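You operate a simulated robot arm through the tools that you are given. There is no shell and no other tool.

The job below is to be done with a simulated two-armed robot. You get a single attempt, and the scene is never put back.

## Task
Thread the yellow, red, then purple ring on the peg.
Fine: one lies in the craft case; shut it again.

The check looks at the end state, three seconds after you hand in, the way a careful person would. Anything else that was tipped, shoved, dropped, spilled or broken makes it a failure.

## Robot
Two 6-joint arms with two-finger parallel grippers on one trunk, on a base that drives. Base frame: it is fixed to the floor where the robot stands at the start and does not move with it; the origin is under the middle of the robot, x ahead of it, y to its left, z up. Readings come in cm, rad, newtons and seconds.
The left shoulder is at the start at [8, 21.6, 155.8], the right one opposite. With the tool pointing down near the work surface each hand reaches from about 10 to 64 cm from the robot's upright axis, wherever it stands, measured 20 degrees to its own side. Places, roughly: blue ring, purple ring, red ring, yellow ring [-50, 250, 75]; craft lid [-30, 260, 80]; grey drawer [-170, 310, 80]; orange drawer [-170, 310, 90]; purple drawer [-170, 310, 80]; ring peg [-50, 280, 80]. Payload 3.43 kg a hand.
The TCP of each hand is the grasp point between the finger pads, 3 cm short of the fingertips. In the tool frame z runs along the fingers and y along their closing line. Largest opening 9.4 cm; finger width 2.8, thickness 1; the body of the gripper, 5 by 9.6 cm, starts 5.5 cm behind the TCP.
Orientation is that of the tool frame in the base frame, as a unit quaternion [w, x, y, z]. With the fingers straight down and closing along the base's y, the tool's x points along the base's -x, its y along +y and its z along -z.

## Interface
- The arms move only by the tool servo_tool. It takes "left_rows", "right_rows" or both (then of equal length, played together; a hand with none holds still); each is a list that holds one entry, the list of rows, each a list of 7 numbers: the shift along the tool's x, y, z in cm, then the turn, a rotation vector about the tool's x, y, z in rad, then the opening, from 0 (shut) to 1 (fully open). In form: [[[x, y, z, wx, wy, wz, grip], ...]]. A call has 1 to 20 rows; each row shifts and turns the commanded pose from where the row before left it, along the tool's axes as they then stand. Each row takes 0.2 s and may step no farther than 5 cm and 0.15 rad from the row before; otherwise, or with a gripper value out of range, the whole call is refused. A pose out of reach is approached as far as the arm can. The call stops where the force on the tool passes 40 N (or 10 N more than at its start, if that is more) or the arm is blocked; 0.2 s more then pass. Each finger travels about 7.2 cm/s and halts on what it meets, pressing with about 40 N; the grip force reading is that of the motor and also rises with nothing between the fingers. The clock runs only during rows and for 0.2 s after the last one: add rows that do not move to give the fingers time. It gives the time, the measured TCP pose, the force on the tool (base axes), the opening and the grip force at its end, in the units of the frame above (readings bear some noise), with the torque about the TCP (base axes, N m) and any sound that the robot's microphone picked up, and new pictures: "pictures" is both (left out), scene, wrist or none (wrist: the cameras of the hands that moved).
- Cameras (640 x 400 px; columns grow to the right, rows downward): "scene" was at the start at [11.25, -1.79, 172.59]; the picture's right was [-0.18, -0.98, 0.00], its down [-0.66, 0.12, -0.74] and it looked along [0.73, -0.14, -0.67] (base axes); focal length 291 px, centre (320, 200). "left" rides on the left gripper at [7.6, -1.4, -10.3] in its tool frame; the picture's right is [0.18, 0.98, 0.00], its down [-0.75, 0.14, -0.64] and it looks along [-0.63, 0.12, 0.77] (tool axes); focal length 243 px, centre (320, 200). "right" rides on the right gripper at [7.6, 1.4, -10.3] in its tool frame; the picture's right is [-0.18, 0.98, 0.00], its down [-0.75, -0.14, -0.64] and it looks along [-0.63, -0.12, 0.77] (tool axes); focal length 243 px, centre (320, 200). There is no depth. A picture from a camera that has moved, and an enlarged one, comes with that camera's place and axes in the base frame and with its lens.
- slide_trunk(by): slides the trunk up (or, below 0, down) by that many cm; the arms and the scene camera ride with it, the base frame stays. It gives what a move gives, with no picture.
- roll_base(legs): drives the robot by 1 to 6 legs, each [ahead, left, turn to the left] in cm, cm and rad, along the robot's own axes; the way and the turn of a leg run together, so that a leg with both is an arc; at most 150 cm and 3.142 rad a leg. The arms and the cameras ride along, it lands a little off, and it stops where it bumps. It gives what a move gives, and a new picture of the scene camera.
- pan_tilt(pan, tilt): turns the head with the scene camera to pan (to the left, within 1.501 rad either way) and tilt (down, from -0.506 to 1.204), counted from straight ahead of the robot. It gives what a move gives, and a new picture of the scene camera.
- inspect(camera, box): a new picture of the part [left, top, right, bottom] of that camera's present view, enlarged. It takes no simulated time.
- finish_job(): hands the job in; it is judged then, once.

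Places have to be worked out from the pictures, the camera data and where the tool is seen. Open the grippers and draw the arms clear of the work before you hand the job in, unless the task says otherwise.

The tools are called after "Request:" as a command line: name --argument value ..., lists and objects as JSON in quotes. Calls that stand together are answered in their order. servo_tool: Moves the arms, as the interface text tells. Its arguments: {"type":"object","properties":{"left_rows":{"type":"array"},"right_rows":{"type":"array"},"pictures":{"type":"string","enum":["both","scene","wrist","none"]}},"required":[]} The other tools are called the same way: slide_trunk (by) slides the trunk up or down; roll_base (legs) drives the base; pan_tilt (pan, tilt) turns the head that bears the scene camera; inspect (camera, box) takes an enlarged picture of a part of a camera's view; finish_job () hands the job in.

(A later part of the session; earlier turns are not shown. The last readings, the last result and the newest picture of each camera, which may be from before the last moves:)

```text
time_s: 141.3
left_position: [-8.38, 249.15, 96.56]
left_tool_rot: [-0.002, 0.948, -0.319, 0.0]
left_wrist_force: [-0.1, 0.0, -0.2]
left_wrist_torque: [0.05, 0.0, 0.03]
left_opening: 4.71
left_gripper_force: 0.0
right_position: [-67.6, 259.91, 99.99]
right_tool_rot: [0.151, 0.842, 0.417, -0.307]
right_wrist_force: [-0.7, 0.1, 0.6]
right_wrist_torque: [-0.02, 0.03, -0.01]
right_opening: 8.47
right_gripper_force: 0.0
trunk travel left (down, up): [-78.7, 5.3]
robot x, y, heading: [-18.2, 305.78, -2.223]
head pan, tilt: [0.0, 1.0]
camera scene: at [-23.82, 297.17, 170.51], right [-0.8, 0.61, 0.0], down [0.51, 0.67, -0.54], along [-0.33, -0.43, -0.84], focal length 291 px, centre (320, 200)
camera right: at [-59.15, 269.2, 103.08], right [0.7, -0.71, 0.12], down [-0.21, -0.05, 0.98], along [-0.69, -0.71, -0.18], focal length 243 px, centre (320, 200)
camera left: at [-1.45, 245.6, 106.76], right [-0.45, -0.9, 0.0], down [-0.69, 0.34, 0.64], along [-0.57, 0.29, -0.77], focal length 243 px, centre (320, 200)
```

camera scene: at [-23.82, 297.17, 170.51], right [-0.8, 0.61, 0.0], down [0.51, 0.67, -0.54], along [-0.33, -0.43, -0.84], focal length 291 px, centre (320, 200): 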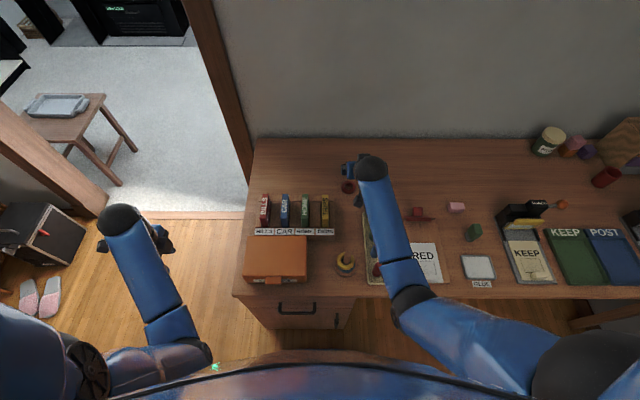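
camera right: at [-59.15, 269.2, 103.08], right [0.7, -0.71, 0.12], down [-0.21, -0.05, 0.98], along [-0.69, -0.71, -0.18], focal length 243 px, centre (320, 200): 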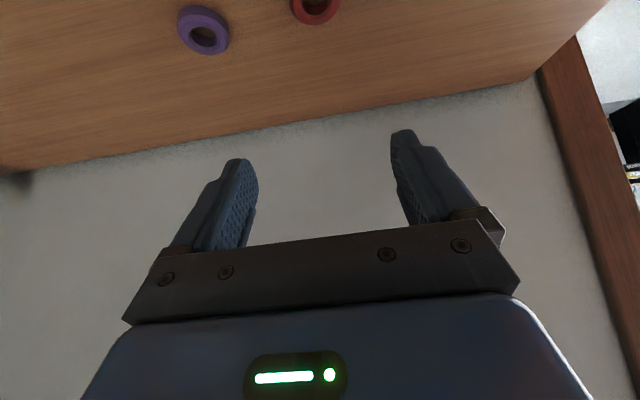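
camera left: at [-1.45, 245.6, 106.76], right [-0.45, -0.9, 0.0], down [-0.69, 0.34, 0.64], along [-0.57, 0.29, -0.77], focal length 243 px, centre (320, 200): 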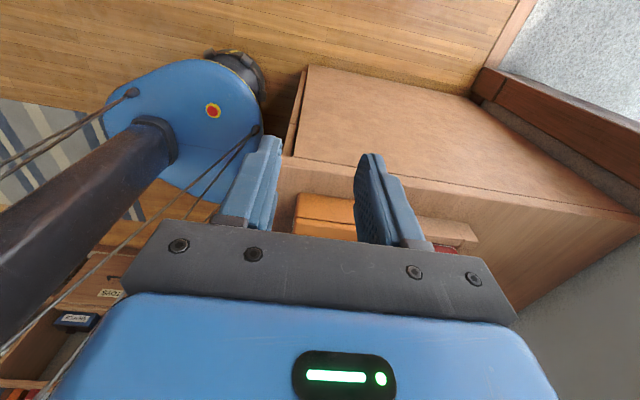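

Both hands are clear. I lower the trunk by 16 cm (right hand will be at about z 84, above bare counter).

Request:
slide_trunk --by -16

Request:
pan_tilt --pan -0.1 --tilt 0.9

Request:
inspect --camera "right" --box '[200, 0, 480, 240]'

```text
time_s: 143.1
left_position: [-8.41, 249.4, 80.62]
left_tool_rot: [-0.001, 0.948, -0.318, 0.001]
left_wrist_force: [0.2, -0.6, -0.4]
left_wrist_torque: [-0.03, 0.0, -0.04]
left_opening: 4.69
left_gripper_force: 0.0
right_position: [-67.78, 260.05, 84.14]
right_tool_rot: [0.152, 0.842, 0.417, -0.307]
right_wrist_force: [0.0, -0.5, -0.4]
right_wrist_torque: [-0.01, 0.04, 0.0]
right_opening: 8.46
right_gripper_force: 0.1
trunk travel left (down, up): [-62.7, 21.3]
robot x, y, heading: [-17.56, 305.87, -2.221]
head pan, tilt: [0.0, 1.0]
```

```text
time_s: 143.8
left_position: [-8.37, 249.35, 80.72]
left_tool_rot: [0.0, 0.948, -0.318, 0.001]
left_wrist_force: [0.7, 0.6, 0.5]
left_wrist_torque: [-0.03, 0.02, 0.03]
left_opening: 4.68
left_gripper_force: 0.1
right_position: [-67.78, 260.14, 84.16]
right_tool_rot: [0.152, 0.842, 0.417, -0.307]
right_wrist_force: [-0.3, 0.3, 0.2]
right_wrist_torque: [-0.01, 0.01, 0.01]
right_opening: 8.46
right_gripper_force: 0.0
trunk travel left (down, up): [-62.7, 21.3]
robot x, y, heading: [-17.64, 305.74, -2.222]
head pan, tilt: [-0.099, 0.901]
camera scene: at [-24.85, 297.3, 155.23], right [-0.73, 0.68, 0.0], down [0.53, 0.57, -0.62], along [-0.42, -0.45, -0.78], focal length 291 px, centre (320, 200)
```

scene: 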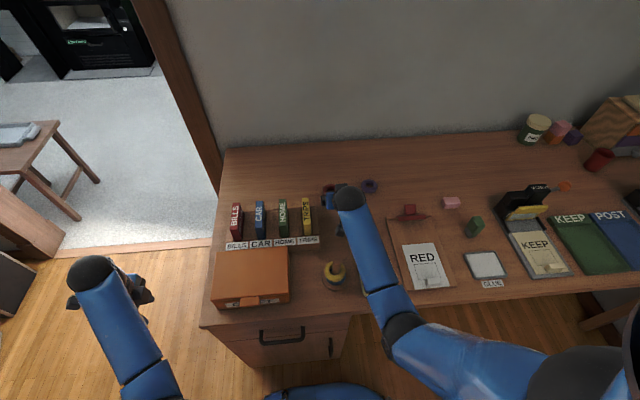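

```text
1.67 times, centred on (340, 120) of right
camera zoom: at [-59.24, 269.24, 87.06], right [0.7, -0.71, 0.12], down [-0.21, -0.04, 0.98], along [-0.69, -0.71, -0.18], focal length 404 px, centre (287, 333)
```

zoom: 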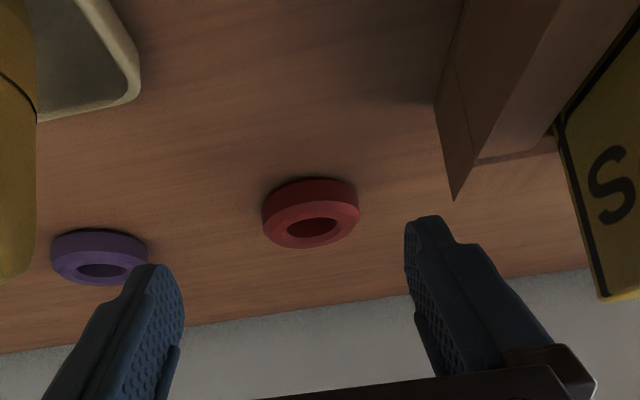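

The red ring is ahead between the fingers. I go to just above it (z≈81.6).

Request:
servo_tool --right_rows '[[[-1.65, 0.29, 2.5, 0, 0, 0, 0.9], [-1.65, 0.29, 2.5, 0, 0, 0, 0.9], [-1.64, 0.29, 2.5, 0, 0, 0, 0.9], [0, 0, 0, 0, 0, 0, 0.9]]]' --pictures "none"

Request:
inspect --camera "right" --box '[200, 0, 480, 240]'

Request:
inspect --camera "scene" --box '[280, 160, 400, 240]'

```text
time_s: 144.8
left_position: [-8.45, 249.34, 80.66]
left_tool_rot: [0.0, 0.948, -0.318, 0.0]
left_wrist_force: [0.9, -0.1, 0.3]
left_wrist_torque: [0.03, 0.01, -0.03]
left_opening: 4.68
left_gripper_force: 0.0
right_position: [-72.1, 252.71, 81.67]
right_tool_rot: [0.152, 0.842, 0.417, -0.307]
right_wrist_force: [0.0, -0.8, 0.1]
right_wrist_torque: [-0.01, 0.0, 0.03]
right_opening: 8.48
right_gripper_force: 0.1
trunk travel left (down, up): [-62.7, 21.3]
robot x, y, heading: [-17.96, 305.41, -2.223]
head pan, tilt: [-0.099, 0.901]
```

```text
1.67 times, centred on (340, 120) of right
camera zoom: at [-63.74, 261.86, 84.5], right [0.7, -0.71, 0.12], down [-0.21, -0.04, 0.98], along [-0.69, -0.71, -0.18], focal length 404 px, centre (287, 333)
```

zoom: 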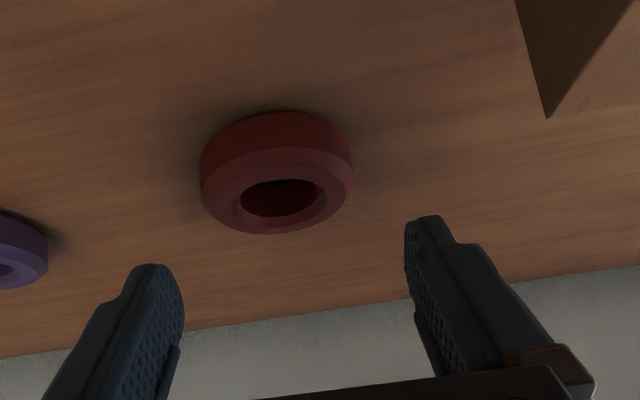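

```text
5.00 times, centred on (340, 200) of scene
camera zoom: at [-24.85, 297.33, 155.24], right [-0.73, 0.68, 0.0], down [0.53, 0.57, -0.62], along [-0.42, -0.45, -0.78], focal length 1456 px, centre (220, 200)
```

zoom: 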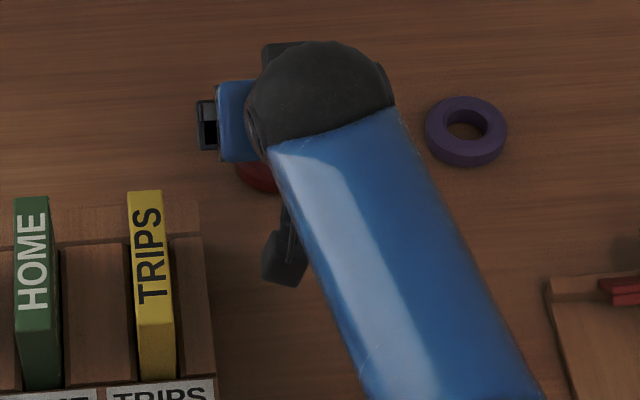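

The ring's centre is at about (-73.0, 251.85, 76.0). I lower onto it so the tips straddle it just above the counter.

Request:
servo_tool --right_rows '[[[0.63, -0.065, 0.81, 0, 0, 0, 0.9], [0.63, -0.065, 0.81, 0, 0, 0, 0.9], [0.4, -0.065, 0.5, 0, 0, 0, 0.9], [0, 0, 0, 0, 0, 0, 0.9]]]' --pictures "none"

Request:
inspect --camera "right" --box '[200, 0, 480, 240]'

```text
time_s: 145.8
left_position: [-8.44, 249.28, 80.71]
left_tool_rot: [-0.001, 0.948, -0.318, 0.0]
left_wrist_force: [0.6, 0.3, -0.7]
left_wrist_torque: [0.0, 0.0, -0.04]
left_opening: 4.69
left_gripper_force: 0.1
right_position: [-72.51, 252.74, 78.8]
right_tool_rot: [0.152, 0.842, 0.417, -0.307]
right_wrist_force: [-0.8, 0.5, -0.4]
right_wrist_torque: [-0.01, 0.03, 0.0]
right_opening: 8.47
right_gripper_force: 0.1
trunk travel left (down, up): [-62.7, 21.3]
robot x, y, heading: [-17.68, 305.44, -2.22]
head pan, tilt: [-0.099, 0.901]
```

```text
1.67 times, centred on (340, 120) of right
camera zoom: at [-63.98, 261.91, 81.76], right [0.7, -0.71, 0.12], down [-0.21, -0.04, 0.98], along [-0.69, -0.71, -0.18], focal length 404 px, centre (287, 333)
```

zoom: 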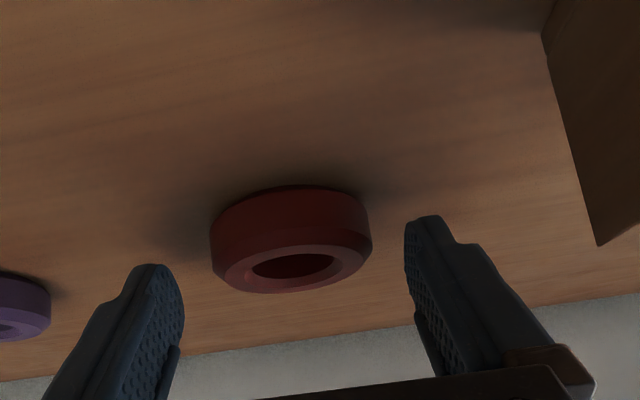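

The ring sits between the fingers; a slight correction (x +0.35, y +0.18) and then I close.

Request:
servo_tool --right_rows '[[[0.35, 0.18, 0, 0, 0, 0, 0.9], [0, 0, 0, 0, 0, 0, 0.9]]]' --pictures "none"

Request:
servo_tool --right_rows '[[[0, 0, 0, 0, 0, 0, 0.75], [0, 0, 0, 0, 0, 0, 0.62], [0, 0, 0, 0, 0, 0, 0.52], [0, 0, 0, 0, 0, 0, 0.45], [0, 0, 0, 0, 0, 0, 0.45], [0, 0, 0, 0, 0, 0, 0.45]]]' --pictures "none"

Request:
inspect --camera "right" --box '[200, 0, 480, 240]'

```text
time_s: 146.4
left_position: [-8.4, 249.35, 80.68]
left_tool_rot: [0.0, 0.948, -0.318, 0.0]
left_wrist_force: [-0.9, 0.9, -0.3]
left_wrist_torque: [0.0, 0.04, 0.01]
left_opening: 4.71
left_gripper_force: 0.1
right_position: [-72.09, 252.8, 78.67]
right_tool_rot: [0.152, 0.842, 0.417, -0.307]
right_wrist_force: [0.1, 0.0, -0.7]
right_wrist_torque: [0.05, 0.04, -0.03]
right_opening: 8.48
right_gripper_force: 0.1
trunk travel left (down, up): [-62.7, 21.3]
robot x, y, heading: [-17.77, 305.48, -2.223]
head pan, tilt: [-0.099, 0.901]
```

```text
time_s: 147.8
left_position: [-8.57, 249.36, 80.63]
left_tool_rot: [0.0, 0.948, -0.318, 0.001]
left_wrist_force: [-0.2, -0.3, 0.4]
left_wrist_torque: [0.0, -0.01, -0.01]
left_opening: 4.7
left_gripper_force: 0.0
right_position: [-72.15, 252.74, 78.56]
right_tool_rot: [0.152, 0.842, 0.417, -0.307]
right_wrist_force: [0.0, 0.0, 0.2]
right_wrist_torque: [0.0, 0.0, -0.01]
right_opening: 5.61
right_gripper_force: 40.2
trunk travel left (down, up): [-62.7, 21.3]
robot x, y, heading: [-17.67, 305.22, -2.224]
head pan, tilt: [-0.099, 0.901]
```

```text
1.67 times, centred on (340, 120) of right
camera zoom: at [-63.67, 261.99, 81.55], right [0.7, -0.71, 0.12], down [-0.21, -0.04, 0.98], along [-0.69, -0.71, -0.18], focal length 404 px, centre (287, 333)
```

zoom: 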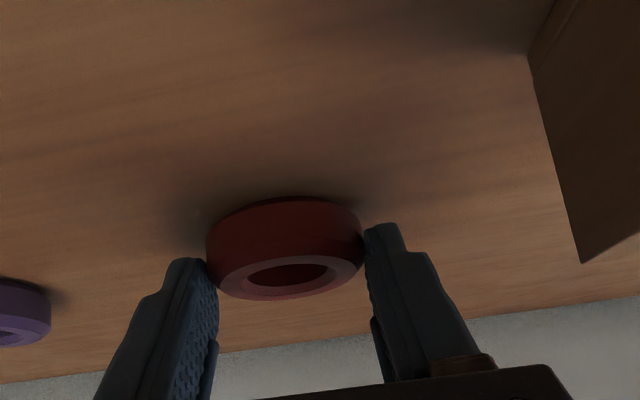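

The red ring is gripped (5.61 cm). I lift 3 cm and check it stays level.

Request:
servo_tool --right_rows '[[[-0.64, 0, -0.77, 0, 0, 0, 0.45], [-0.64, 0, -0.77, 0, 0, 0, 0.45], [-0.64, 0, -0.77, 0, 0, 0, 0.45], [0, 0, 0, 0, 0, 0, 0.45]]]' --pictures "none"

Request:
inspect --camera "right" --box '[200, 0, 480, 240]'

Request:
inspect --camera "scene" --box '[280, 160, 400, 240]'

```text
time_s: 148.8
left_position: [-8.53, 249.39, 80.51]
left_tool_rot: [-0.001, 0.948, -0.318, 0.0]
left_wrist_force: [-0.4, -0.7, 0.6]
left_wrist_torque: [-0.01, 0.01, -0.02]
left_opening: 4.7
left_gripper_force: 0.1
right_position: [-72.16, 252.76, 81.57]
right_tool_rot: [0.151, 0.843, 0.417, -0.306]
right_wrist_force: [0.2, 0.7, -0.3]
right_wrist_torque: [0.02, 0.02, 0.0]
right_opening: 5.6
right_gripper_force: 39.8
trunk travel left (down, up): [-62.7, 21.3]
robot x, y, heading: [-17.81, 305.42, -2.219]
head pan, tilt: [-0.099, 0.901]
```

```text
1.67 times, centred on (340, 120) of right
camera zoom: at [-63.72, 262.04, 84.56], right [0.7, -0.71, 0.12], down [-0.21, -0.05, 0.98], along [-0.69, -0.71, -0.18], focal length 404 px, centre (287, 333)
```

zoom: 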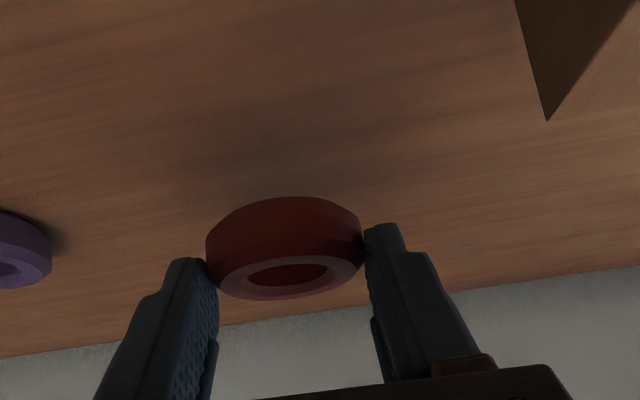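

```text
5.00 times, centred on (340, 200) of scene
camera zoom: at [-24.87, 297.29, 155.23], right [-0.73, 0.68, 0.0], down [0.53, 0.57, -0.62], along [-0.42, -0.45, -0.78], focal length 1456 px, centre (220, 200)
```

zoom: 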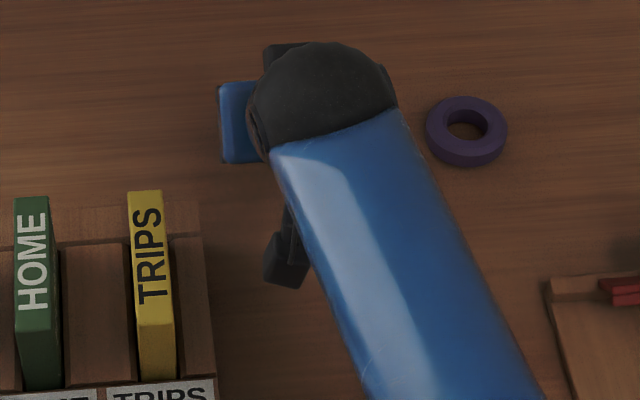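

Held firmly and level. I lift 5 cm more, raise the trunk by 10 cm, and then carry it back to the peg.

Request:
servo_tool --right_rows '[[[-1.07, 0, -1.28, 0, 0, 0, 0.45], [-1.07, 0, -1.28, 0, 0, 0, 0.45], [-1.07, 0, -1.28, 0, 0, 0, 0.45], [0, 0, 0, 0, 0, 0, 0.45]]]' --pictures "none"

Request:
slide_trunk --by 10

```text
time_s: 149.8
left_position: [-8.51, 249.21, 80.61]
left_tool_rot: [-0.001, 0.948, -0.318, 0.001]
left_wrist_force: [0.6, -0.1, 0.0]
left_wrist_torque: [-0.01, 0.0, 0.01]
left_opening: 4.71
left_gripper_force: 0.1
right_position: [-72.18, 252.95, 86.56]
right_tool_rot: [0.152, 0.842, 0.417, -0.307]
right_wrist_force: [0.3, -0.3, 0.0]
right_wrist_torque: [-0.01, 0.02, 0.04]
right_opening: 5.62
right_gripper_force: 40.3
trunk travel left (down, up): [-62.7, 21.3]
robot x, y, heading: [-17.79, 305.67, -2.218]
head pan, tilt: [-0.099, 0.901]
```

```text
time_s: 151.1
left_position: [-8.45, 249.22, 90.58]
left_tool_rot: [-0.001, 0.948, -0.318, -0.001]
left_wrist_force: [-0.6, 0.6, 0.1]
left_wrist_torque: [-0.02, 0.01, -0.03]
left_opening: 4.67
left_gripper_force: 0.0
right_position: [-72.14, 252.81, 96.57]
right_tool_rot: [0.152, 0.842, 0.418, -0.306]
right_wrist_force: [0.5, -0.5, -0.1]
right_wrist_torque: [-0.02, -0.01, -0.02]
right_opening: 5.63
right_gripper_force: 40.1
trunk travel left (down, up): [-72.7, 11.3]
robot x, y, heading: [-17.97, 305.4, -2.223]
head pan, tilt: [-0.099, 0.901]
```

Now at z 96.6. I carry the ring back above the peg.

Request:
servo_tool --right_rows '[[[3.0, 0.33, -2.53, 0, 0, 0, 0.45], [3.0, 0.33, -2.53, 0, 0, 0, 0.45], [3.0, 0.33, -2.53, 0, 0, 0, 0.45], [3.0, 0.33, -2.53, 0, 0, 0, 0.45], [3.0, 0.33, -2.53, 0, 0, 0, 0.45], [3.0, 0.33, -2.53, 0, 0, 0, 0.45], [3.0, 0.33, -2.53, 0, 0, 0, 0.45], [3.0, 0.33, -2.53, 0, 0, 0, 0.45], [0, 0, 0, 0, 0, 0, 0.45]]]'

Request:
inspect --camera "right" --box '[200, 0, 480, 240]'

Request:
inspect --camera "scene" --box '[280, 210, 400, 300]'

```text
time_s: 153.1
left_position: [-8.41, 249.13, 90.57]
left_tool_rot: [-0.002, 0.948, -0.319, 0.001]
left_wrist_force: [-0.5, -0.1, -0.8]
left_wrist_torque: [0.01, 0.01, 0.0]
left_opening: 4.69
left_gripper_force: 0.0
right_position: [-51.13, 276.14, 96.7]
right_tool_rot: [0.152, 0.842, 0.417, -0.306]
right_wrist_force: [-0.3, 0.1, -0.4]
right_wrist_torque: [0.01, 0.02, 0.01]
right_opening: 5.63
right_gripper_force: 39.8
trunk travel left (down, up): [-72.7, 11.3]
robot x, y, heading: [-18.08, 305.22, -2.222]
head pan, tilt: [-0.099, 0.901]
camera scene: at [-24.9, 297.24, 165.23], right [-0.73, 0.68, 0.0], down [0.53, 0.57, -0.62], along [-0.42, -0.45, -0.78], focal length 291 px, centre (320, 200)
camera right: at [-42.61, 285.4, 99.67], right [0.7, -0.71, 0.12], down [-0.21, -0.05, 0.98], along [-0.69, -0.71, -0.18], focal length 243 px, centre (320, 200)
```

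scene: 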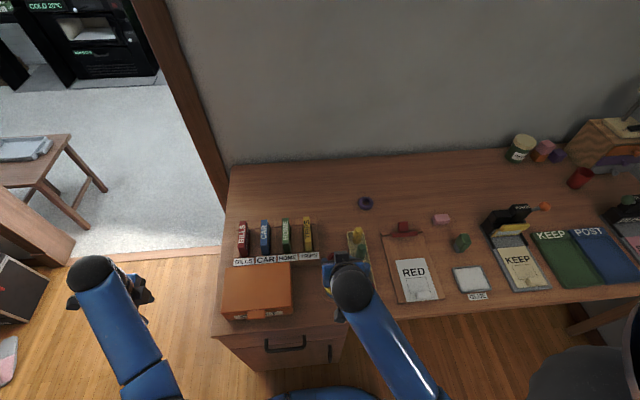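
right: 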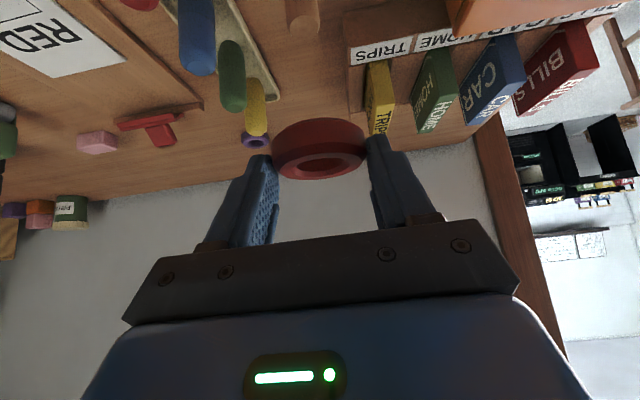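

```text
1.67 times, centred on (340, 120) of right
camera zoom: at [-42.61, 285.4, 99.67], right [0.7, -0.71, 0.12], down [-0.21, -0.05, 0.98], along [-0.69, -0.71, -0.18], focal length 404 px, centre (287, 333)
```

zoom: 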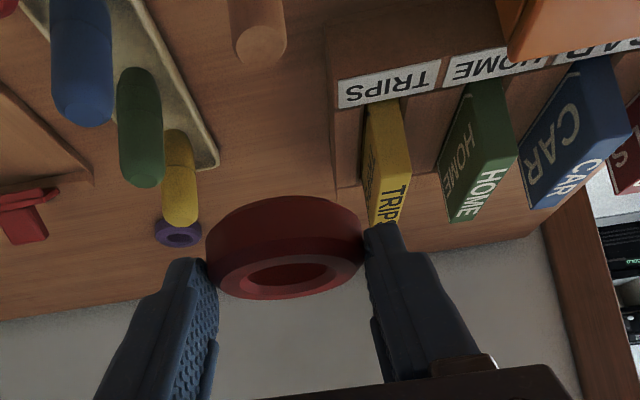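

```text
4.44 times, centred on (340, 255) of scene
camera zoom: at [-24.9, 297.24, 165.23], right [-0.73, 0.68, 0.0], down [0.53, 0.57, -0.62], along [-0.42, -0.45, -0.78], focal length 1294 px, centre (231, -44)
```

zoom: 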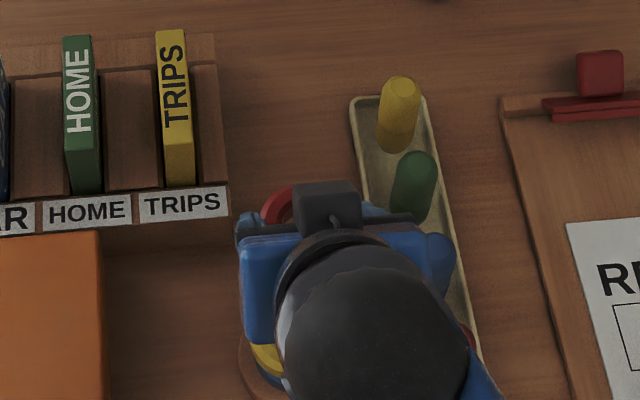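

The wrist view puts the peg top within 0.2 cm of the ring centre. I lower to just above the peg top and recheck.

Request:
servo_tool --right_rows '[[[1.44, 0, 1.71, 0, 0, 0, 0.45], [1.44, 0, 1.71, 0, 0, 0, 0.45], [1.2, 0, 1.42, 0, 0, 0, 0.45], [0, 0, 0, 0, 0, 0, 0.45]]]' --pictures "none"

Request:
inspect --camera "right" --box '[200, 0, 480, 240]'

Request:
inspect --camera "scene" --box '[280, 210, 400, 300]'

```text
time_s: 154.1
left_position: [-8.4, 249.18, 90.62]
left_tool_rot: [-0.001, 0.948, -0.318, 0.0]
left_wrist_force: [-0.5, -0.5, 0.7]
left_wrist_torque: [0.0, -0.04, 0.01]
left_opening: 4.69
left_gripper_force: 0.0
right_position: [-51.1, 276.2, 90.47]
right_tool_rot: [0.152, 0.842, 0.416, -0.307]
right_wrist_force: [-0.5, -0.3, -0.6]
right_wrist_torque: [-0.02, 0.03, -0.01]
right_opening: 5.62
right_gripper_force: 40.1
trunk travel left (down, up): [-72.7, 11.3]
robot x, y, heading: [-17.84, 305.32, -2.223]
head pan, tilt: [-0.099, 0.901]
```

```text
1.67 times, centred on (340, 120) of right
camera zoom: at [-42.55, 285.43, 93.32], right [0.7, -0.71, 0.12], down [-0.21, -0.04, 0.98], along [-0.69, -0.71, -0.18], focal length 404 px, centre (287, 333)
```

zoom: 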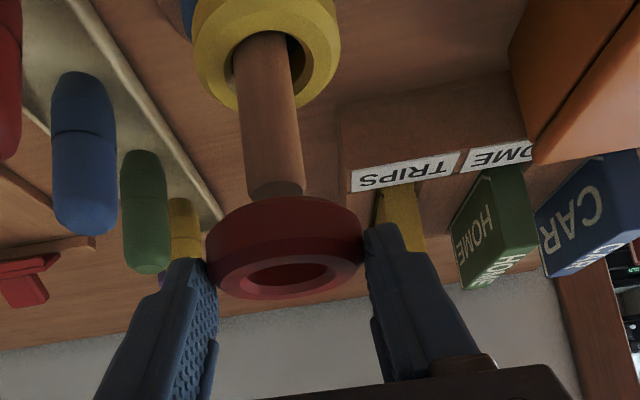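

```text
4.44 times, centred on (340, 255) of scene
camera zoom: at [-24.84, 297.33, 165.24], right [-0.73, 0.68, 0.0], down [0.53, 0.57, -0.62], along [-0.42, -0.45, -0.78], focal length 1294 px, centre (231, -44)
```

zoom: 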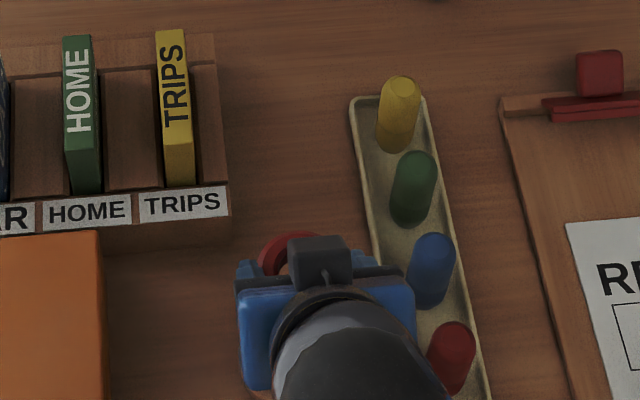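

Peg axis lines up with the ring centre in the wrist view. I lower in small steps onto the peg.

Request:
servo_tool --right_rows '[[[0.32, 0, 0.38, 0, 0, 0, 0.45], [0.32, 0, 0.38, 0, 0, 0, 0.45], [0.32, 0, 0.38, 0, 0, 0, 0.45], [0.32, 0, 0.38, 0, 0, 0, 0.45], [0, 0, 0, 0, 0, 0, 0.45]]]' --pictures "none"

Request:
inspect --camera "right" --box '[200, 0, 480, 240]'

```text
time_s: 155.3
left_position: [-8.36, 249.34, 90.65]
left_tool_rot: [0.0, 0.948, -0.319, 0.0]
left_wrist_force: [-0.6, 0.3, 0.0]
left_wrist_torque: [-0.02, -0.01, -0.02]
left_opening: 4.69
left_gripper_force: 0.1
right_position: [-51.08, 276.17, 88.65]
right_tool_rot: [0.155, 0.841, 0.416, -0.31]
right_wrist_force: [-4.4, -1.9, 30.1]
right_wrist_torque: [-0.12, 0.19, 0.02]
right_opening: 5.64
right_gripper_force: 40.2
trunk travel left (down, up): [-72.7, 11.3]
robot x, y, heading: [-18.44, 305.5, -2.221]
head pan, tilt: [-0.099, 0.901]
```

```text
1.67 times, centred on (340, 120) of right
camera zoom: at [-42.51, 285.39, 91.55], right [0.7, -0.71, 0.12], down [-0.21, -0.04, 0.98], along [-0.69, -0.71, -0.17], focal length 404 px, centre (287, 333)
```

zoom: 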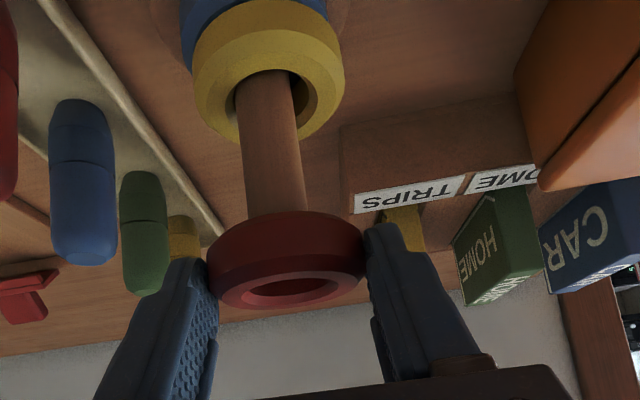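

Contact on the rim: force and torque place it on the robot side of the ring, so the ring must come about 0.35 cm back. I lift 0.5, shift back and lower again.

Request:
servo_tool --right_rows '[[[-0.32, 0, -0.38, 0, 0, 0, 0.45], [0.27, 0, -0.23, 0, 0, 0, 0.45], [0.16, 0, 0.19, 0, 0, 0, 0.45], [0.16, 0, 0.19, 0, 0, 0, 0.45], [0.16, 0, 0.19, 0, 0, 0, 0.45], [0, 0, 0, 0, 0, 0, 0.45]]]' --pictures "none"

Request:
inspect --camera "right" --box '[200, 0, 480, 240]'

```text
time_s: 156.7
left_position: [-8.37, 249.28, 90.64]
left_tool_rot: [-0.001, 0.948, -0.318, 0.0]
left_wrist_force: [0.0, 0.3, 0.7]
left_wrist_torque: [0.0, -0.02, 0.01]
left_opening: 4.69
left_gripper_force: 0.0
right_position: [-50.7, 276.58, 88.15]
right_tool_rot: [0.151, 0.842, 0.416, -0.307]
right_wrist_force: [0.7, 0.4, -1.0]
right_wrist_torque: [0.0, 0.02, -0.03]
right_opening: 5.62
right_gripper_force: 40.1
trunk travel left (down, up): [-72.7, 11.3]
robot x, y, heading: [-17.61, 305.63, -2.224]
head pan, tilt: [-0.099, 0.901]
```

```text
1.67 times, centred on (340, 120) of right
camera zoom: at [-42.31, 285.74, 91.06], right [0.7, -0.71, 0.12], down [-0.21, -0.04, 0.98], along [-0.69, -0.71, -0.18], focal length 404 px, centre (287, 333)
```

zoom: 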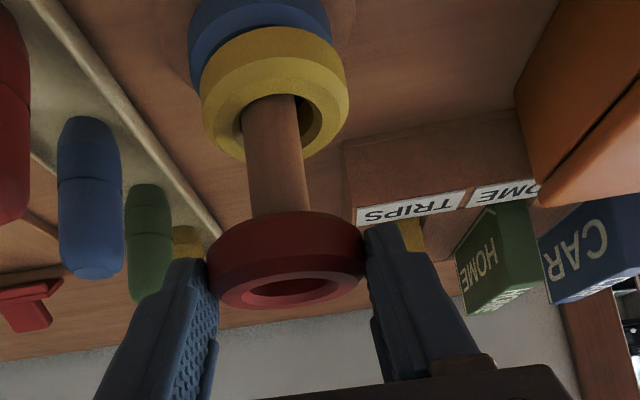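

No contact force now. I continue lowering in small steps.

Request:
servo_tool --right_rows '[[[0.16, 0, 0.19, 0, 0, 0, 0.45], [0.16, 0, 0.19, 0, 0, 0, 0.45], [0.16, 0, 0.19, 0, 0, 0, 0.45], [0, 0, 0, 0, 0, 0, 0.45]]]' --pictures "none"

Request:
inspect --camera "right" --box '[200, 0, 480, 240]'

```text
time_s: 157.7
left_position: [-8.47, 249.28, 90.58]
left_tool_rot: [-0.001, 0.948, -0.318, 0.0]
left_wrist_force: [0.2, -0.8, -0.5]
left_wrist_torque: [-0.02, 0.02, 0.03]
left_opening: 4.7
left_gripper_force: 0.1
right_position: [-50.79, 276.6, 87.33]
right_tool_rot: [0.151, 0.842, 0.417, -0.307]
right_wrist_force: [0.0, -0.5, -0.8]
right_wrist_torque: [0.0, 0.0, 0.04]
right_opening: 5.61
right_gripper_force: 40.3
trunk travel left (down, up): [-72.7, 11.3]
robot x, y, heading: [-18.31, 305.9, -2.226]
head pan, tilt: [-0.099, 0.901]
```

```text
1.67 times, centred on (340, 120) of right
camera zoom: at [-42.31, 285.76, 90.3], right [0.7, -0.71, 0.12], down [-0.21, -0.05, 0.98], along [-0.69, -0.71, -0.18], focal length 404 px, centre (287, 333)
```

zoom: 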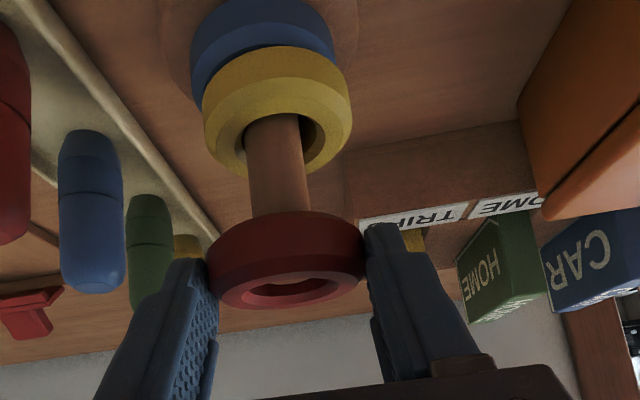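

It seems to be threading freely. I keep going down.

Request:
servo_tool --right_rows '[[[0.26, 0, 0.31, 0, 0, 0, 0.45], [0.26, 0, 0.31, 0, 0, 0, 0.45], [0.26, 0, 0.31, 0, 0, 0, 0.45], [0, 0, 0, 0, 0, 0, 0.45]]]' --pictures "none"

Request:
inspect --camera "right" --box '[200, 0, 480, 240]'

```text
time_s: 158.7
left_position: [-8.49, 249.27, 90.68]
left_tool_rot: [0.0, 0.948, -0.318, 0.0]
left_wrist_force: [0.5, 0.2, -0.9]
left_wrist_torque: [0.0, 0.0, 0.0]
left_opening: 4.69
left_gripper_force: 0.1
right_position: [-50.83, 276.51, 86.05]
right_tool_rot: [0.153, 0.842, 0.418, -0.307]
right_wrist_force: [-0.3, 0.1, -0.5]
right_wrist_torque: [0.04, 0.01, 0.03]
right_opening: 5.63
right_gripper_force: 39.8
trunk travel left (down, up): [-72.7, 11.3]
robot x, y, heading: [-18.07, 305.58, -2.224]
head pan, tilt: [-0.099, 0.901]
```

```text
1.67 times, centred on (340, 120) of right
camera zoom: at [-42.32, 285.73, 89.12], right [0.7, -0.71, 0.12], down [-0.21, -0.04, 0.98], along [-0.69, -0.71, -0.18], focal length 404 px, centre (287, 333)
```

zoom: 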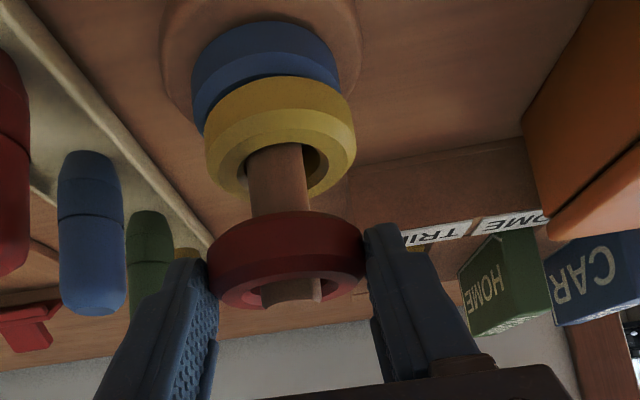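

Threaded: the peg shows through the ring. I lower on to the stack.

Request:
servo_tool --right_rows '[[[0.26, 0, 0.31, 0, 0, 0, 0.45], [0.26, 0, 0.31, 0, 0, 0, 0.45], [0.26, 0, 0.31, 0, 0, 0, 0.45], [0.26, 0, 0.31, 0, 0, 0, 0.45], [0.26, 0, 0.31, 0, 0, 0, 0.45], [0, 0, 0, 0, 0, 0, 0.45]]]' --pictures "none"

Request:
inspect --camera "right" --box '[200, 0, 480, 240]'

```text
time_s: 160.1
left_position: [-8.51, 249.23, 90.68]
left_tool_rot: [-0.001, 0.948, -0.318, -0.001]
left_wrist_force: [-0.3, 0.8, -0.9]
left_wrist_torque: [0.01, 0.02, -0.03]
left_opening: 4.69
left_gripper_force: 0.1
right_position: [-50.87, 276.51, 84.16]
right_tool_rot: [0.152, 0.842, 0.417, -0.307]
right_wrist_force: [1.0, 1.4, -0.4]
right_wrist_torque: [0.02, 0.02, -0.01]
right_opening: 5.61
right_gripper_force: 40.2
trunk travel left (down, up): [-72.7, 11.3]
robot x, y, heading: [-18.06, 305.13, -2.223]
head pan, tilt: [-0.099, 0.901]
```

```text
1.67 times, centred on (340, 120) of right
camera zoom: at [-42.3, 285.68, 87.11], right [0.7, -0.71, 0.12], down [-0.21, -0.04, 0.98], along [-0.69, -0.71, -0.18], focal length 404 px, centre (287, 333)
```

zoom: 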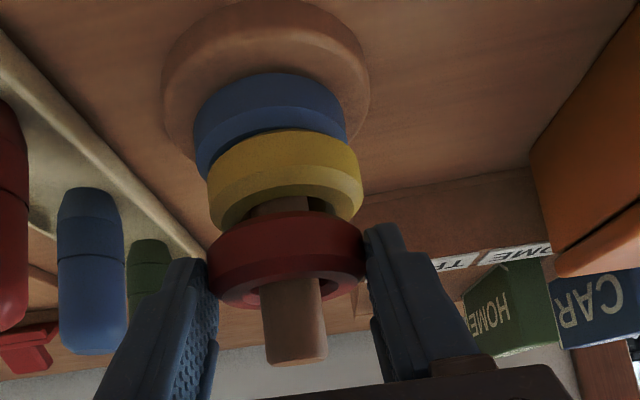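

About 0.8 cm to go. I lower in fine steps until contact.

Request:
servo_tool --right_rows '[[[0.19, 0, 0.23, 0, 0, 0, 0.45], [0.19, 0, 0.23, 0, 0, 0, 0.45], [0.1, 0, 0.12, 0, 0, 0, 0.45], [0, 0, 0, 0, 0, 0, 0.45]]]' --pictures "none"

Request:
inspect --camera "right" --box '[200, 0, 480, 240]'

```text
time_s: 161.1
left_position: [-8.5, 249.33, 90.6]
left_tool_rot: [-0.001, 0.948, -0.318, 0.0]
left_wrist_force: [-0.4, -0.6, -0.1]
left_wrist_torque: [0.02, 0.01, -0.02]
left_opening: 4.71
left_gripper_force: 0.1
right_position: [-50.83, 276.54, 83.36]
right_tool_rot: [0.151, 0.842, 0.417, -0.307]
right_wrist_force: [-0.2, 0.7, 3.8]
right_wrist_torque: [-0.1, 0.13, -0.05]
right_opening: 5.59
right_gripper_force: 39.7
trunk travel left (down, up): [-72.7, 11.3]
robot x, y, heading: [-17.91, 305.27, -2.22]
head pan, tilt: [-0.099, 0.901]
```

```text
1.67 times, centred on (340, 120) of right
camera zoom: at [-42.31, 285.71, 86.36], right [0.7, -0.71, 0.12], down [-0.21, -0.04, 0.98], along [-0.69, -0.71, -0.18], focal length 404 px, centre (287, 333)
```

zoom: 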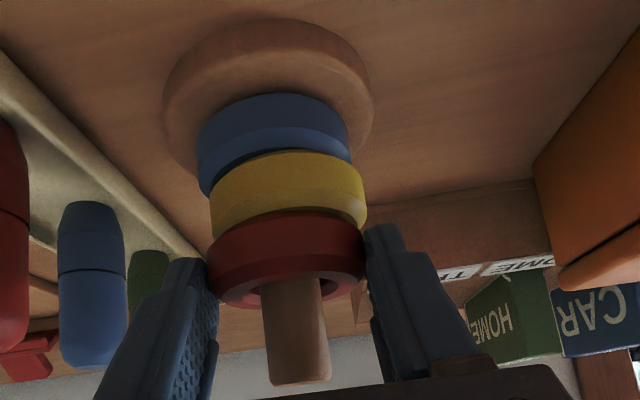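

Red is seated on yellow. I open slightly and lift the hand straight up.

Request:
servo_tool --right_rows '[[[0, 0, 0, 0, 0, 0, 0.62], [0, 0, 0, 0, 0, 0, 0.7], [0, 0, 0, 0, 0, 0, 0.73], [-0.64, 0, -0.77, 0, 0, 0, 0.73], [-1.29, 0, -1.53, 0, 0, 0, 0.73], [-1.93, 0, -2.3, 0, 0, 0, 0.73], [-1.93, 0, -2.3, 0, 0, 0, 0.73], [0, 0, 0, 0, 0, 0, 0.73]]]' --pictures "none"

Request:
inspect --camera "right" --box '[160, 0, 480, 240]'

Request:
inspect --camera "scene" --box '[280, 190, 400, 310]'

```text
time_s: 162.9
left_position: [-8.44, 249.29, 90.6]
left_tool_rot: [0.0, 0.948, -0.318, 0.0]
left_wrist_force: [0.4, 0.2, -0.5]
left_wrist_torque: [-0.03, 0.0, -0.01]
left_opening: 4.71
left_gripper_force: 0.1
right_position: [-50.83, 276.57, 92.34]
right_tool_rot: [0.152, 0.842, 0.417, -0.307]
right_wrist_force: [0.7, 0.2, 0.5]
right_wrist_torque: [0.01, 0.04, 0.0]
right_opening: 6.87
right_gripper_force: 0.0
trunk travel left (down, up): [-72.7, 11.3]
robot x, y, heading: [-17.96, 305.35, -2.22]
head pan, tilt: [-0.099, 0.901]
```

```text
1.67 times, centred on (320, 120) of right
camera zoom: at [-42.36, 285.75, 95.39], right [0.7, -0.71, 0.12], down [-0.21, -0.05, 0.98], along [-0.69, -0.71, -0.18], focal length 404 px, centre (320, 333)
```

zoom: 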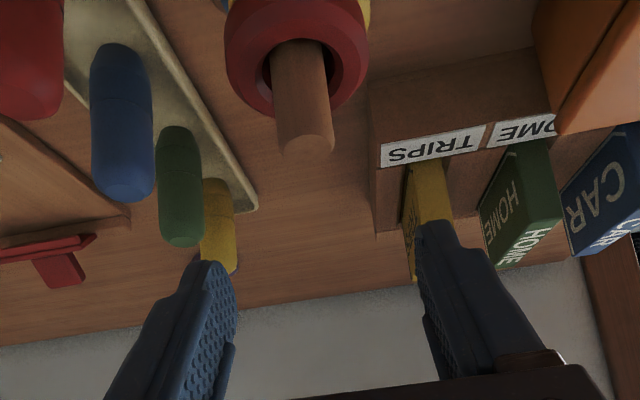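

```text
3.33 times, centred on (340, 250) of scene
camera zoom: at [-24.87, 297.3, 165.23], right [-0.73, 0.68, 0.0], down [0.53, 0.57, -0.62], along [-0.42, -0.45, -0.78], focal length 971 px, centre (253, 33)
```

zoom: 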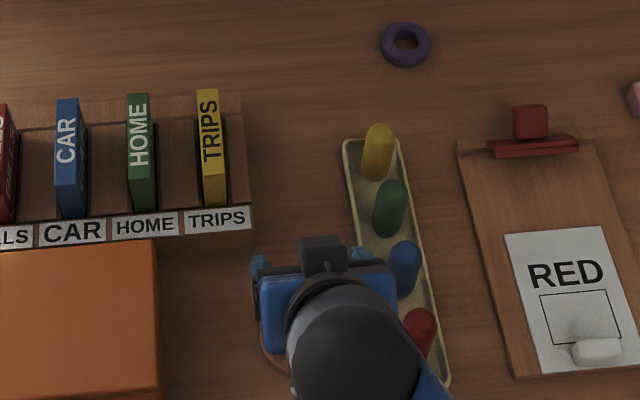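

Red is on; yellow, then red in order. Next I move the right hand out toward the purple ring at safe height.

Request:
servo_tool --right_rows '[[[-0.64, 0, -0.77, 0, 0, 0, 0.8], [-3.1, -2.34, 1.86, 0, 0, 0, 0.9], [-3.1, -2.34, 1.86, 0, 0, 0, 0.9], [-3.1, -2.34, 1.86, 0, 0, 0, 0.9], [-3.1, -2.34, 1.86, 0, 0, 0, 0.9], [-3.1, -2.34, 1.86, 0, 0, 0, 0.9], [-3.1, -2.34, 1.86, 0, 0, 0, 0.9], [-3.1, -2.34, 1.86, 0, 0, 0, 0.9], [0, 0, 0, 0, 0, 0, 0.9]]]'

Request:
inspect --camera "scene" --box '[280, 190, 420, 310]'

```text
time_s: 164.9
left_position: [-8.51, 249.2, 90.54]
left_tool_rot: [-0.001, 0.948, -0.318, 0.001]
left_wrist_force: [0.2, 0.8, 0.2]
left_wrist_torque: [-0.03, 0.02, 0.02]
left_opening: 4.7
left_gripper_force: 0.0
right_position: [-78.9, 266.52, 97.48]
right_tool_rot: [0.153, 0.841, 0.418, -0.307]
right_wrist_force: [0.2, 0.1, 0.4]
right_wrist_torque: [0.0, -0.02, -0.01]
right_opening: 8.45
right_gripper_force: 0.1
trunk travel left (down, up): [-72.7, 11.3]
robot x, y, heading: [-17.97, 305.49, -2.223]
head pan, tilt: [-0.099, 0.901]
camera scene: at [-24.83, 297.33, 165.24], right [-0.73, 0.68, 0.0], down [0.53, 0.57, -0.62], along [-0.42, -0.45, -0.78], focal length 291 px, centre (320, 200)
camera right: at [-70.5, 275.71, 100.45], right [0.7, -0.71, 0.12], down [-0.21, -0.04, 0.98], along [-0.69, -0.71, -0.18], focal length 243 px, centre (320, 200)
```

scene: 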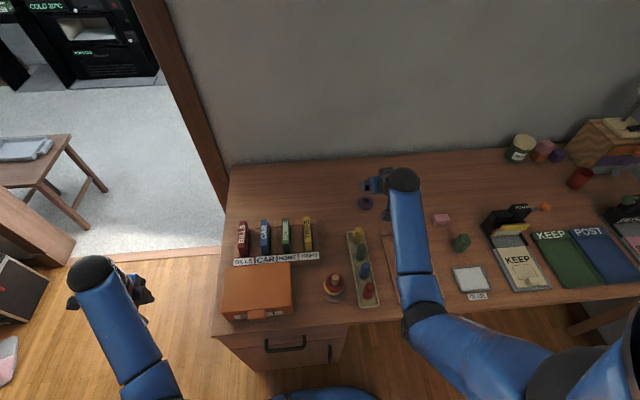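
right: 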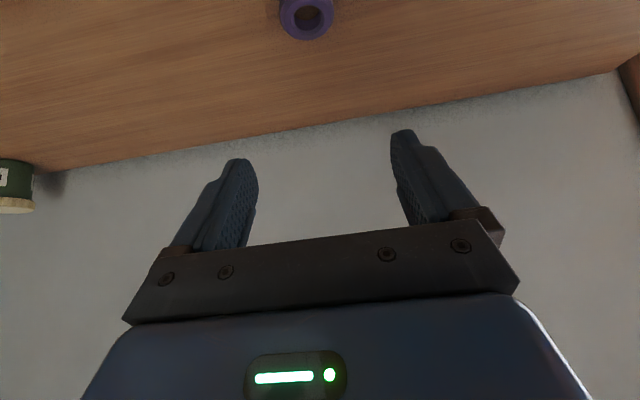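

```text
3.33 times, centred on (350, 250) of scene
camera zoom: at [-24.83, 297.33, 165.24], right [-0.73, 0.68, 0.0], down [0.53, 0.57, -0.62], along [-0.42, -0.45, -0.78], focal length 971 px, centre (220, 33)
```

zoom: 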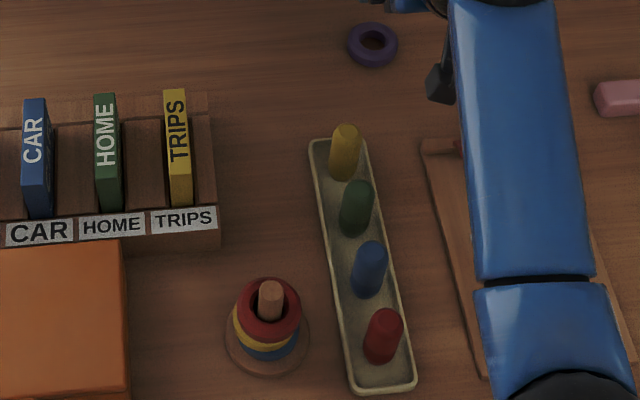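

Stack looks right. I lower the trunk by 12 cm for the purple pick.

Request:
slide_trunk --by -12

Request:
inspect --camera "right" --box '[200, 0, 480, 240]'

```text
time_s: 166.4
left_position: [-8.41, 249.25, 78.65]
left_tool_rot: [-0.001, 0.948, -0.318, 0.0]
left_wrist_force: [1.1, -0.5, -0.3]
left_wrist_torque: [0.0, 0.01, -0.01]
left_opening: 4.69
left_gripper_force: 0.0
right_position: [-78.95, 266.48, 85.4]
right_tool_rot: [0.152, 0.842, 0.417, -0.307]
right_wrist_force: [-0.1, -0.3, 0.2]
right_wrist_torque: [0.01, 0.04, -0.01]
right_opening: 8.48
right_gripper_force: 0.1
trunk travel left (down, up): [-60.7, 23.3]
robot x, y, heading: [-18.04, 305.36, -2.223]
head pan, tilt: [-0.099, 0.901]
```

```text
1.67 times, centred on (340, 120) of right
camera zoom: at [-70.47, 275.7, 88.44], right [0.7, -0.71, 0.12], down [-0.21, -0.04, 0.98], along [-0.69, -0.71, -0.18], focal length 404 px, centre (287, 333)
```

zoom: 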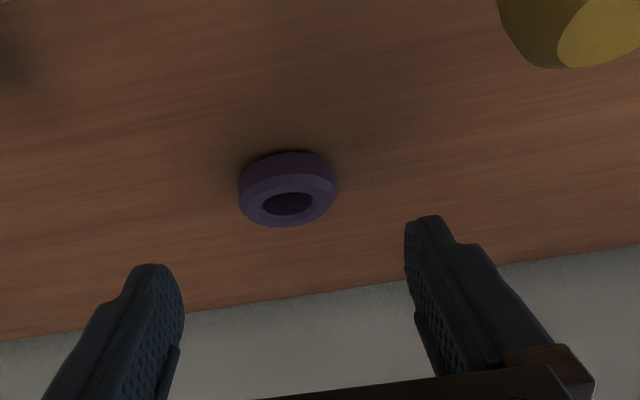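

Purple at about (-84.75, 259.5). I go to just above it.

Request:
servo_tool --right_rows '[[[-1.21, -0.13, 2.68, 0, 0, 0, 0.9], [-1.21, -0.13, 2.68, 0, 0, 0, 0.9], [-1.21, -0.13, 2.67, 0, 0, 0, 0.9], [0, 0, 0, 0, 0, 0, 0.9]]]' --pictures "none"

Request:
inspect --camera "right" --box '[200, 0, 480, 240]'

```text
time_s: 167.4
left_position: [-8.52, 249.25, 78.69]
left_tool_rot: [-0.001, 0.948, -0.318, 0.001]
left_wrist_force: [-0.3, 0.1, 0.8]
left_wrist_torque: [0.04, 0.02, 0.03]
left_opening: 4.68
left_gripper_force: 0.0
right_position: [-84.01, 260.41, 81.68]
right_tool_rot: [0.153, 0.842, 0.418, -0.307]
right_wrist_force: [0.0, 0.1, 0.3]
right_wrist_torque: [0.01, 0.03, 0.02]
right_opening: 8.48
right_gripper_force: 0.2
trunk travel left (down, up): [-60.7, 23.3]
robot x, y, heading: [-18.13, 305.78, -2.223]
head pan, tilt: [-0.099, 0.901]
```

```text
1.67 times, centred on (340, 120) of right
camera zoom: at [-75.55, 269.63, 84.56], right [0.7, -0.71, 0.12], down [-0.21, -0.04, 0.98], along [-0.69, -0.71, -0.18], focal length 404 px, centre (287, 333)
```

zoom: 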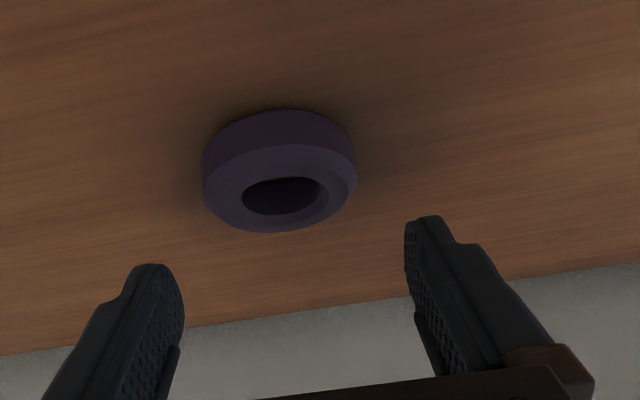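

I lower onto it the same way.

Request:
servo_tool --right_rows '[[[0.7, 0, 0.73, 0, 0, 0, 0.9], [0.7, 0, 0.73, 0, 0, 0, 0.9], [0.7, 0, 0.73, 0, 0, 0, 0.9], [0, 0, 0, 0, 0, 0, 0.9]]]' --pictures "none"

Request:
inspect --camera "right" --box '[200, 0, 480, 240]'

```text
time_s: 168.4
left_position: [-8.36, 249.28, 78.65]
left_tool_rot: [0.0, 0.948, -0.319, 0.0]
left_wrist_force: [-0.2, -0.8, -0.4]
left_wrist_torque: [-0.04, 0.03, 0.02]
left_opening: 4.71
left_gripper_force: 0.1
right_position: [-83.86, 260.64, 78.64]
right_tool_rot: [0.152, 0.842, 0.417, -0.307]
right_wrist_force: [0.1, -0.6, 0.1]
right_wrist_torque: [-0.03, -0.01, 0.05]
right_opening: 8.45
right_gripper_force: 0.1
trunk travel left (down, up): [-60.7, 23.3]
robot x, y, heading: [-18.12, 305.61, -2.222]
head pan, tilt: [-0.099, 0.901]
```

```text
1.67 times, centred on (340, 120) of right
camera zoom: at [-75.46, 269.76, 81.56], right [0.7, -0.71, 0.12], down [-0.21, -0.04, 0.98], along [-0.69, -0.71, -0.18], focal length 404 px, centre (287, 333)
```

zoom: 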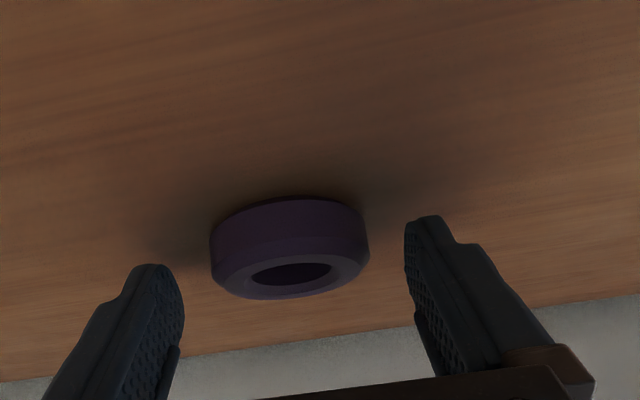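

The ring sits right; I nudge 0.15 sideways and close.

Request:
servo_tool --right_rows '[[[0, 0.16, 0, 0, 0, 0, 0.9], [0, 0, 0, 0, 0, 0, 0.75], [0, 0, 0, 0, 0, 0, 0.62], [0, 0, 0, 0, 0, 0, 0.52], [0, 0, 0, 0, 0, 0, 0.45], [0, 0, 0, 0, 0, 0, 0.45], [0, 0, 0, 0, 0, 0, 0.45]]]' --pictures "none"

Request:
servo_tool --right_rows '[[[-0.64, 0, -0.77, 0, 0, 0, 0.45], [-1.29, 0, -1.53, 0, 0, 0, 0.45], [-1.29, 0, -1.53, 0, 0, 0, 0.45], [-1.29, 0, -1.53, 0, 0, 0, 0.45], [0, 0, 0, 0, 0, 0, 0.45]]]' --pictures "none"

Request:
inspect --camera "right" --box '[200, 0, 480, 240]'

```text
time_s: 170.0
left_position: [-8.39, 249.25, 78.67]
left_tool_rot: [-0.001, 0.948, -0.318, 0.0]
left_wrist_force: [-0.1, -0.3, 0.4]
left_wrist_torque: [0.0, -0.03, -0.03]
left_opening: 4.73
left_gripper_force: 0.0
right_position: [-83.9, 260.43, 78.59]
right_tool_rot: [0.153, 0.842, 0.418, -0.306]
right_wrist_force: [0.3, 0.3, -0.3]
right_wrist_torque: [-0.02, -0.01, 0.03]
right_opening: 5.61
right_gripper_force: 40.1
trunk travel left (down, up): [-60.7, 23.3]
robot x, y, heading: [-17.54, 305.23, -2.221]
head pan, tilt: [-0.099, 0.901]
```

```text
time_s: 171.2
left_position: [-8.39, 249.39, 78.64]
left_tool_rot: [-0.001, 0.948, -0.319, 0.0]
left_wrist_force: [-0.2, -0.1, -1.1]
left_wrist_torque: [0.01, 0.01, 0.01]
left_opening: 4.71
left_gripper_force: 0.0
right_position: [-83.75, 260.51, 85.51]
right_tool_rot: [0.152, 0.842, 0.417, -0.308]
right_wrist_force: [0.2, 0.2, -0.7]
right_wrist_torque: [0.01, -0.04, 0.0]
right_opening: 5.6
right_gripper_force: 40.1
trunk travel left (down, up): [-60.7, 23.3]
robot x, y, heading: [-18.09, 305.79, -2.223]
head pan, tilt: [-0.099, 0.901]
```

```text
1.67 times, centred on (340, 120) of right
camera zoom: at [-75.38, 269.66, 88.57], right [0.7, -0.71, 0.12], down [-0.21, -0.04, 0.98], along [-0.69, -0.71, -0.18], focal length 404 px, centre (287, 333)
```

zoom: 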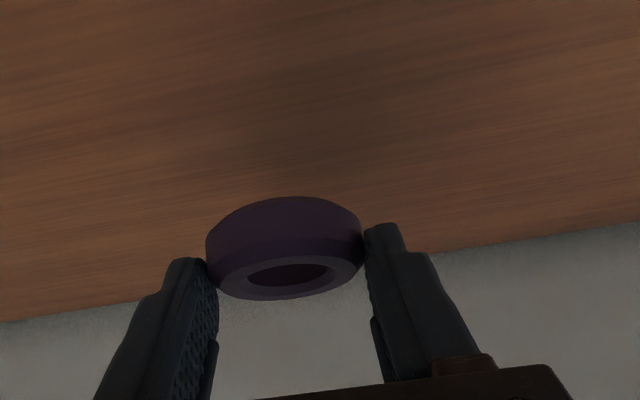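

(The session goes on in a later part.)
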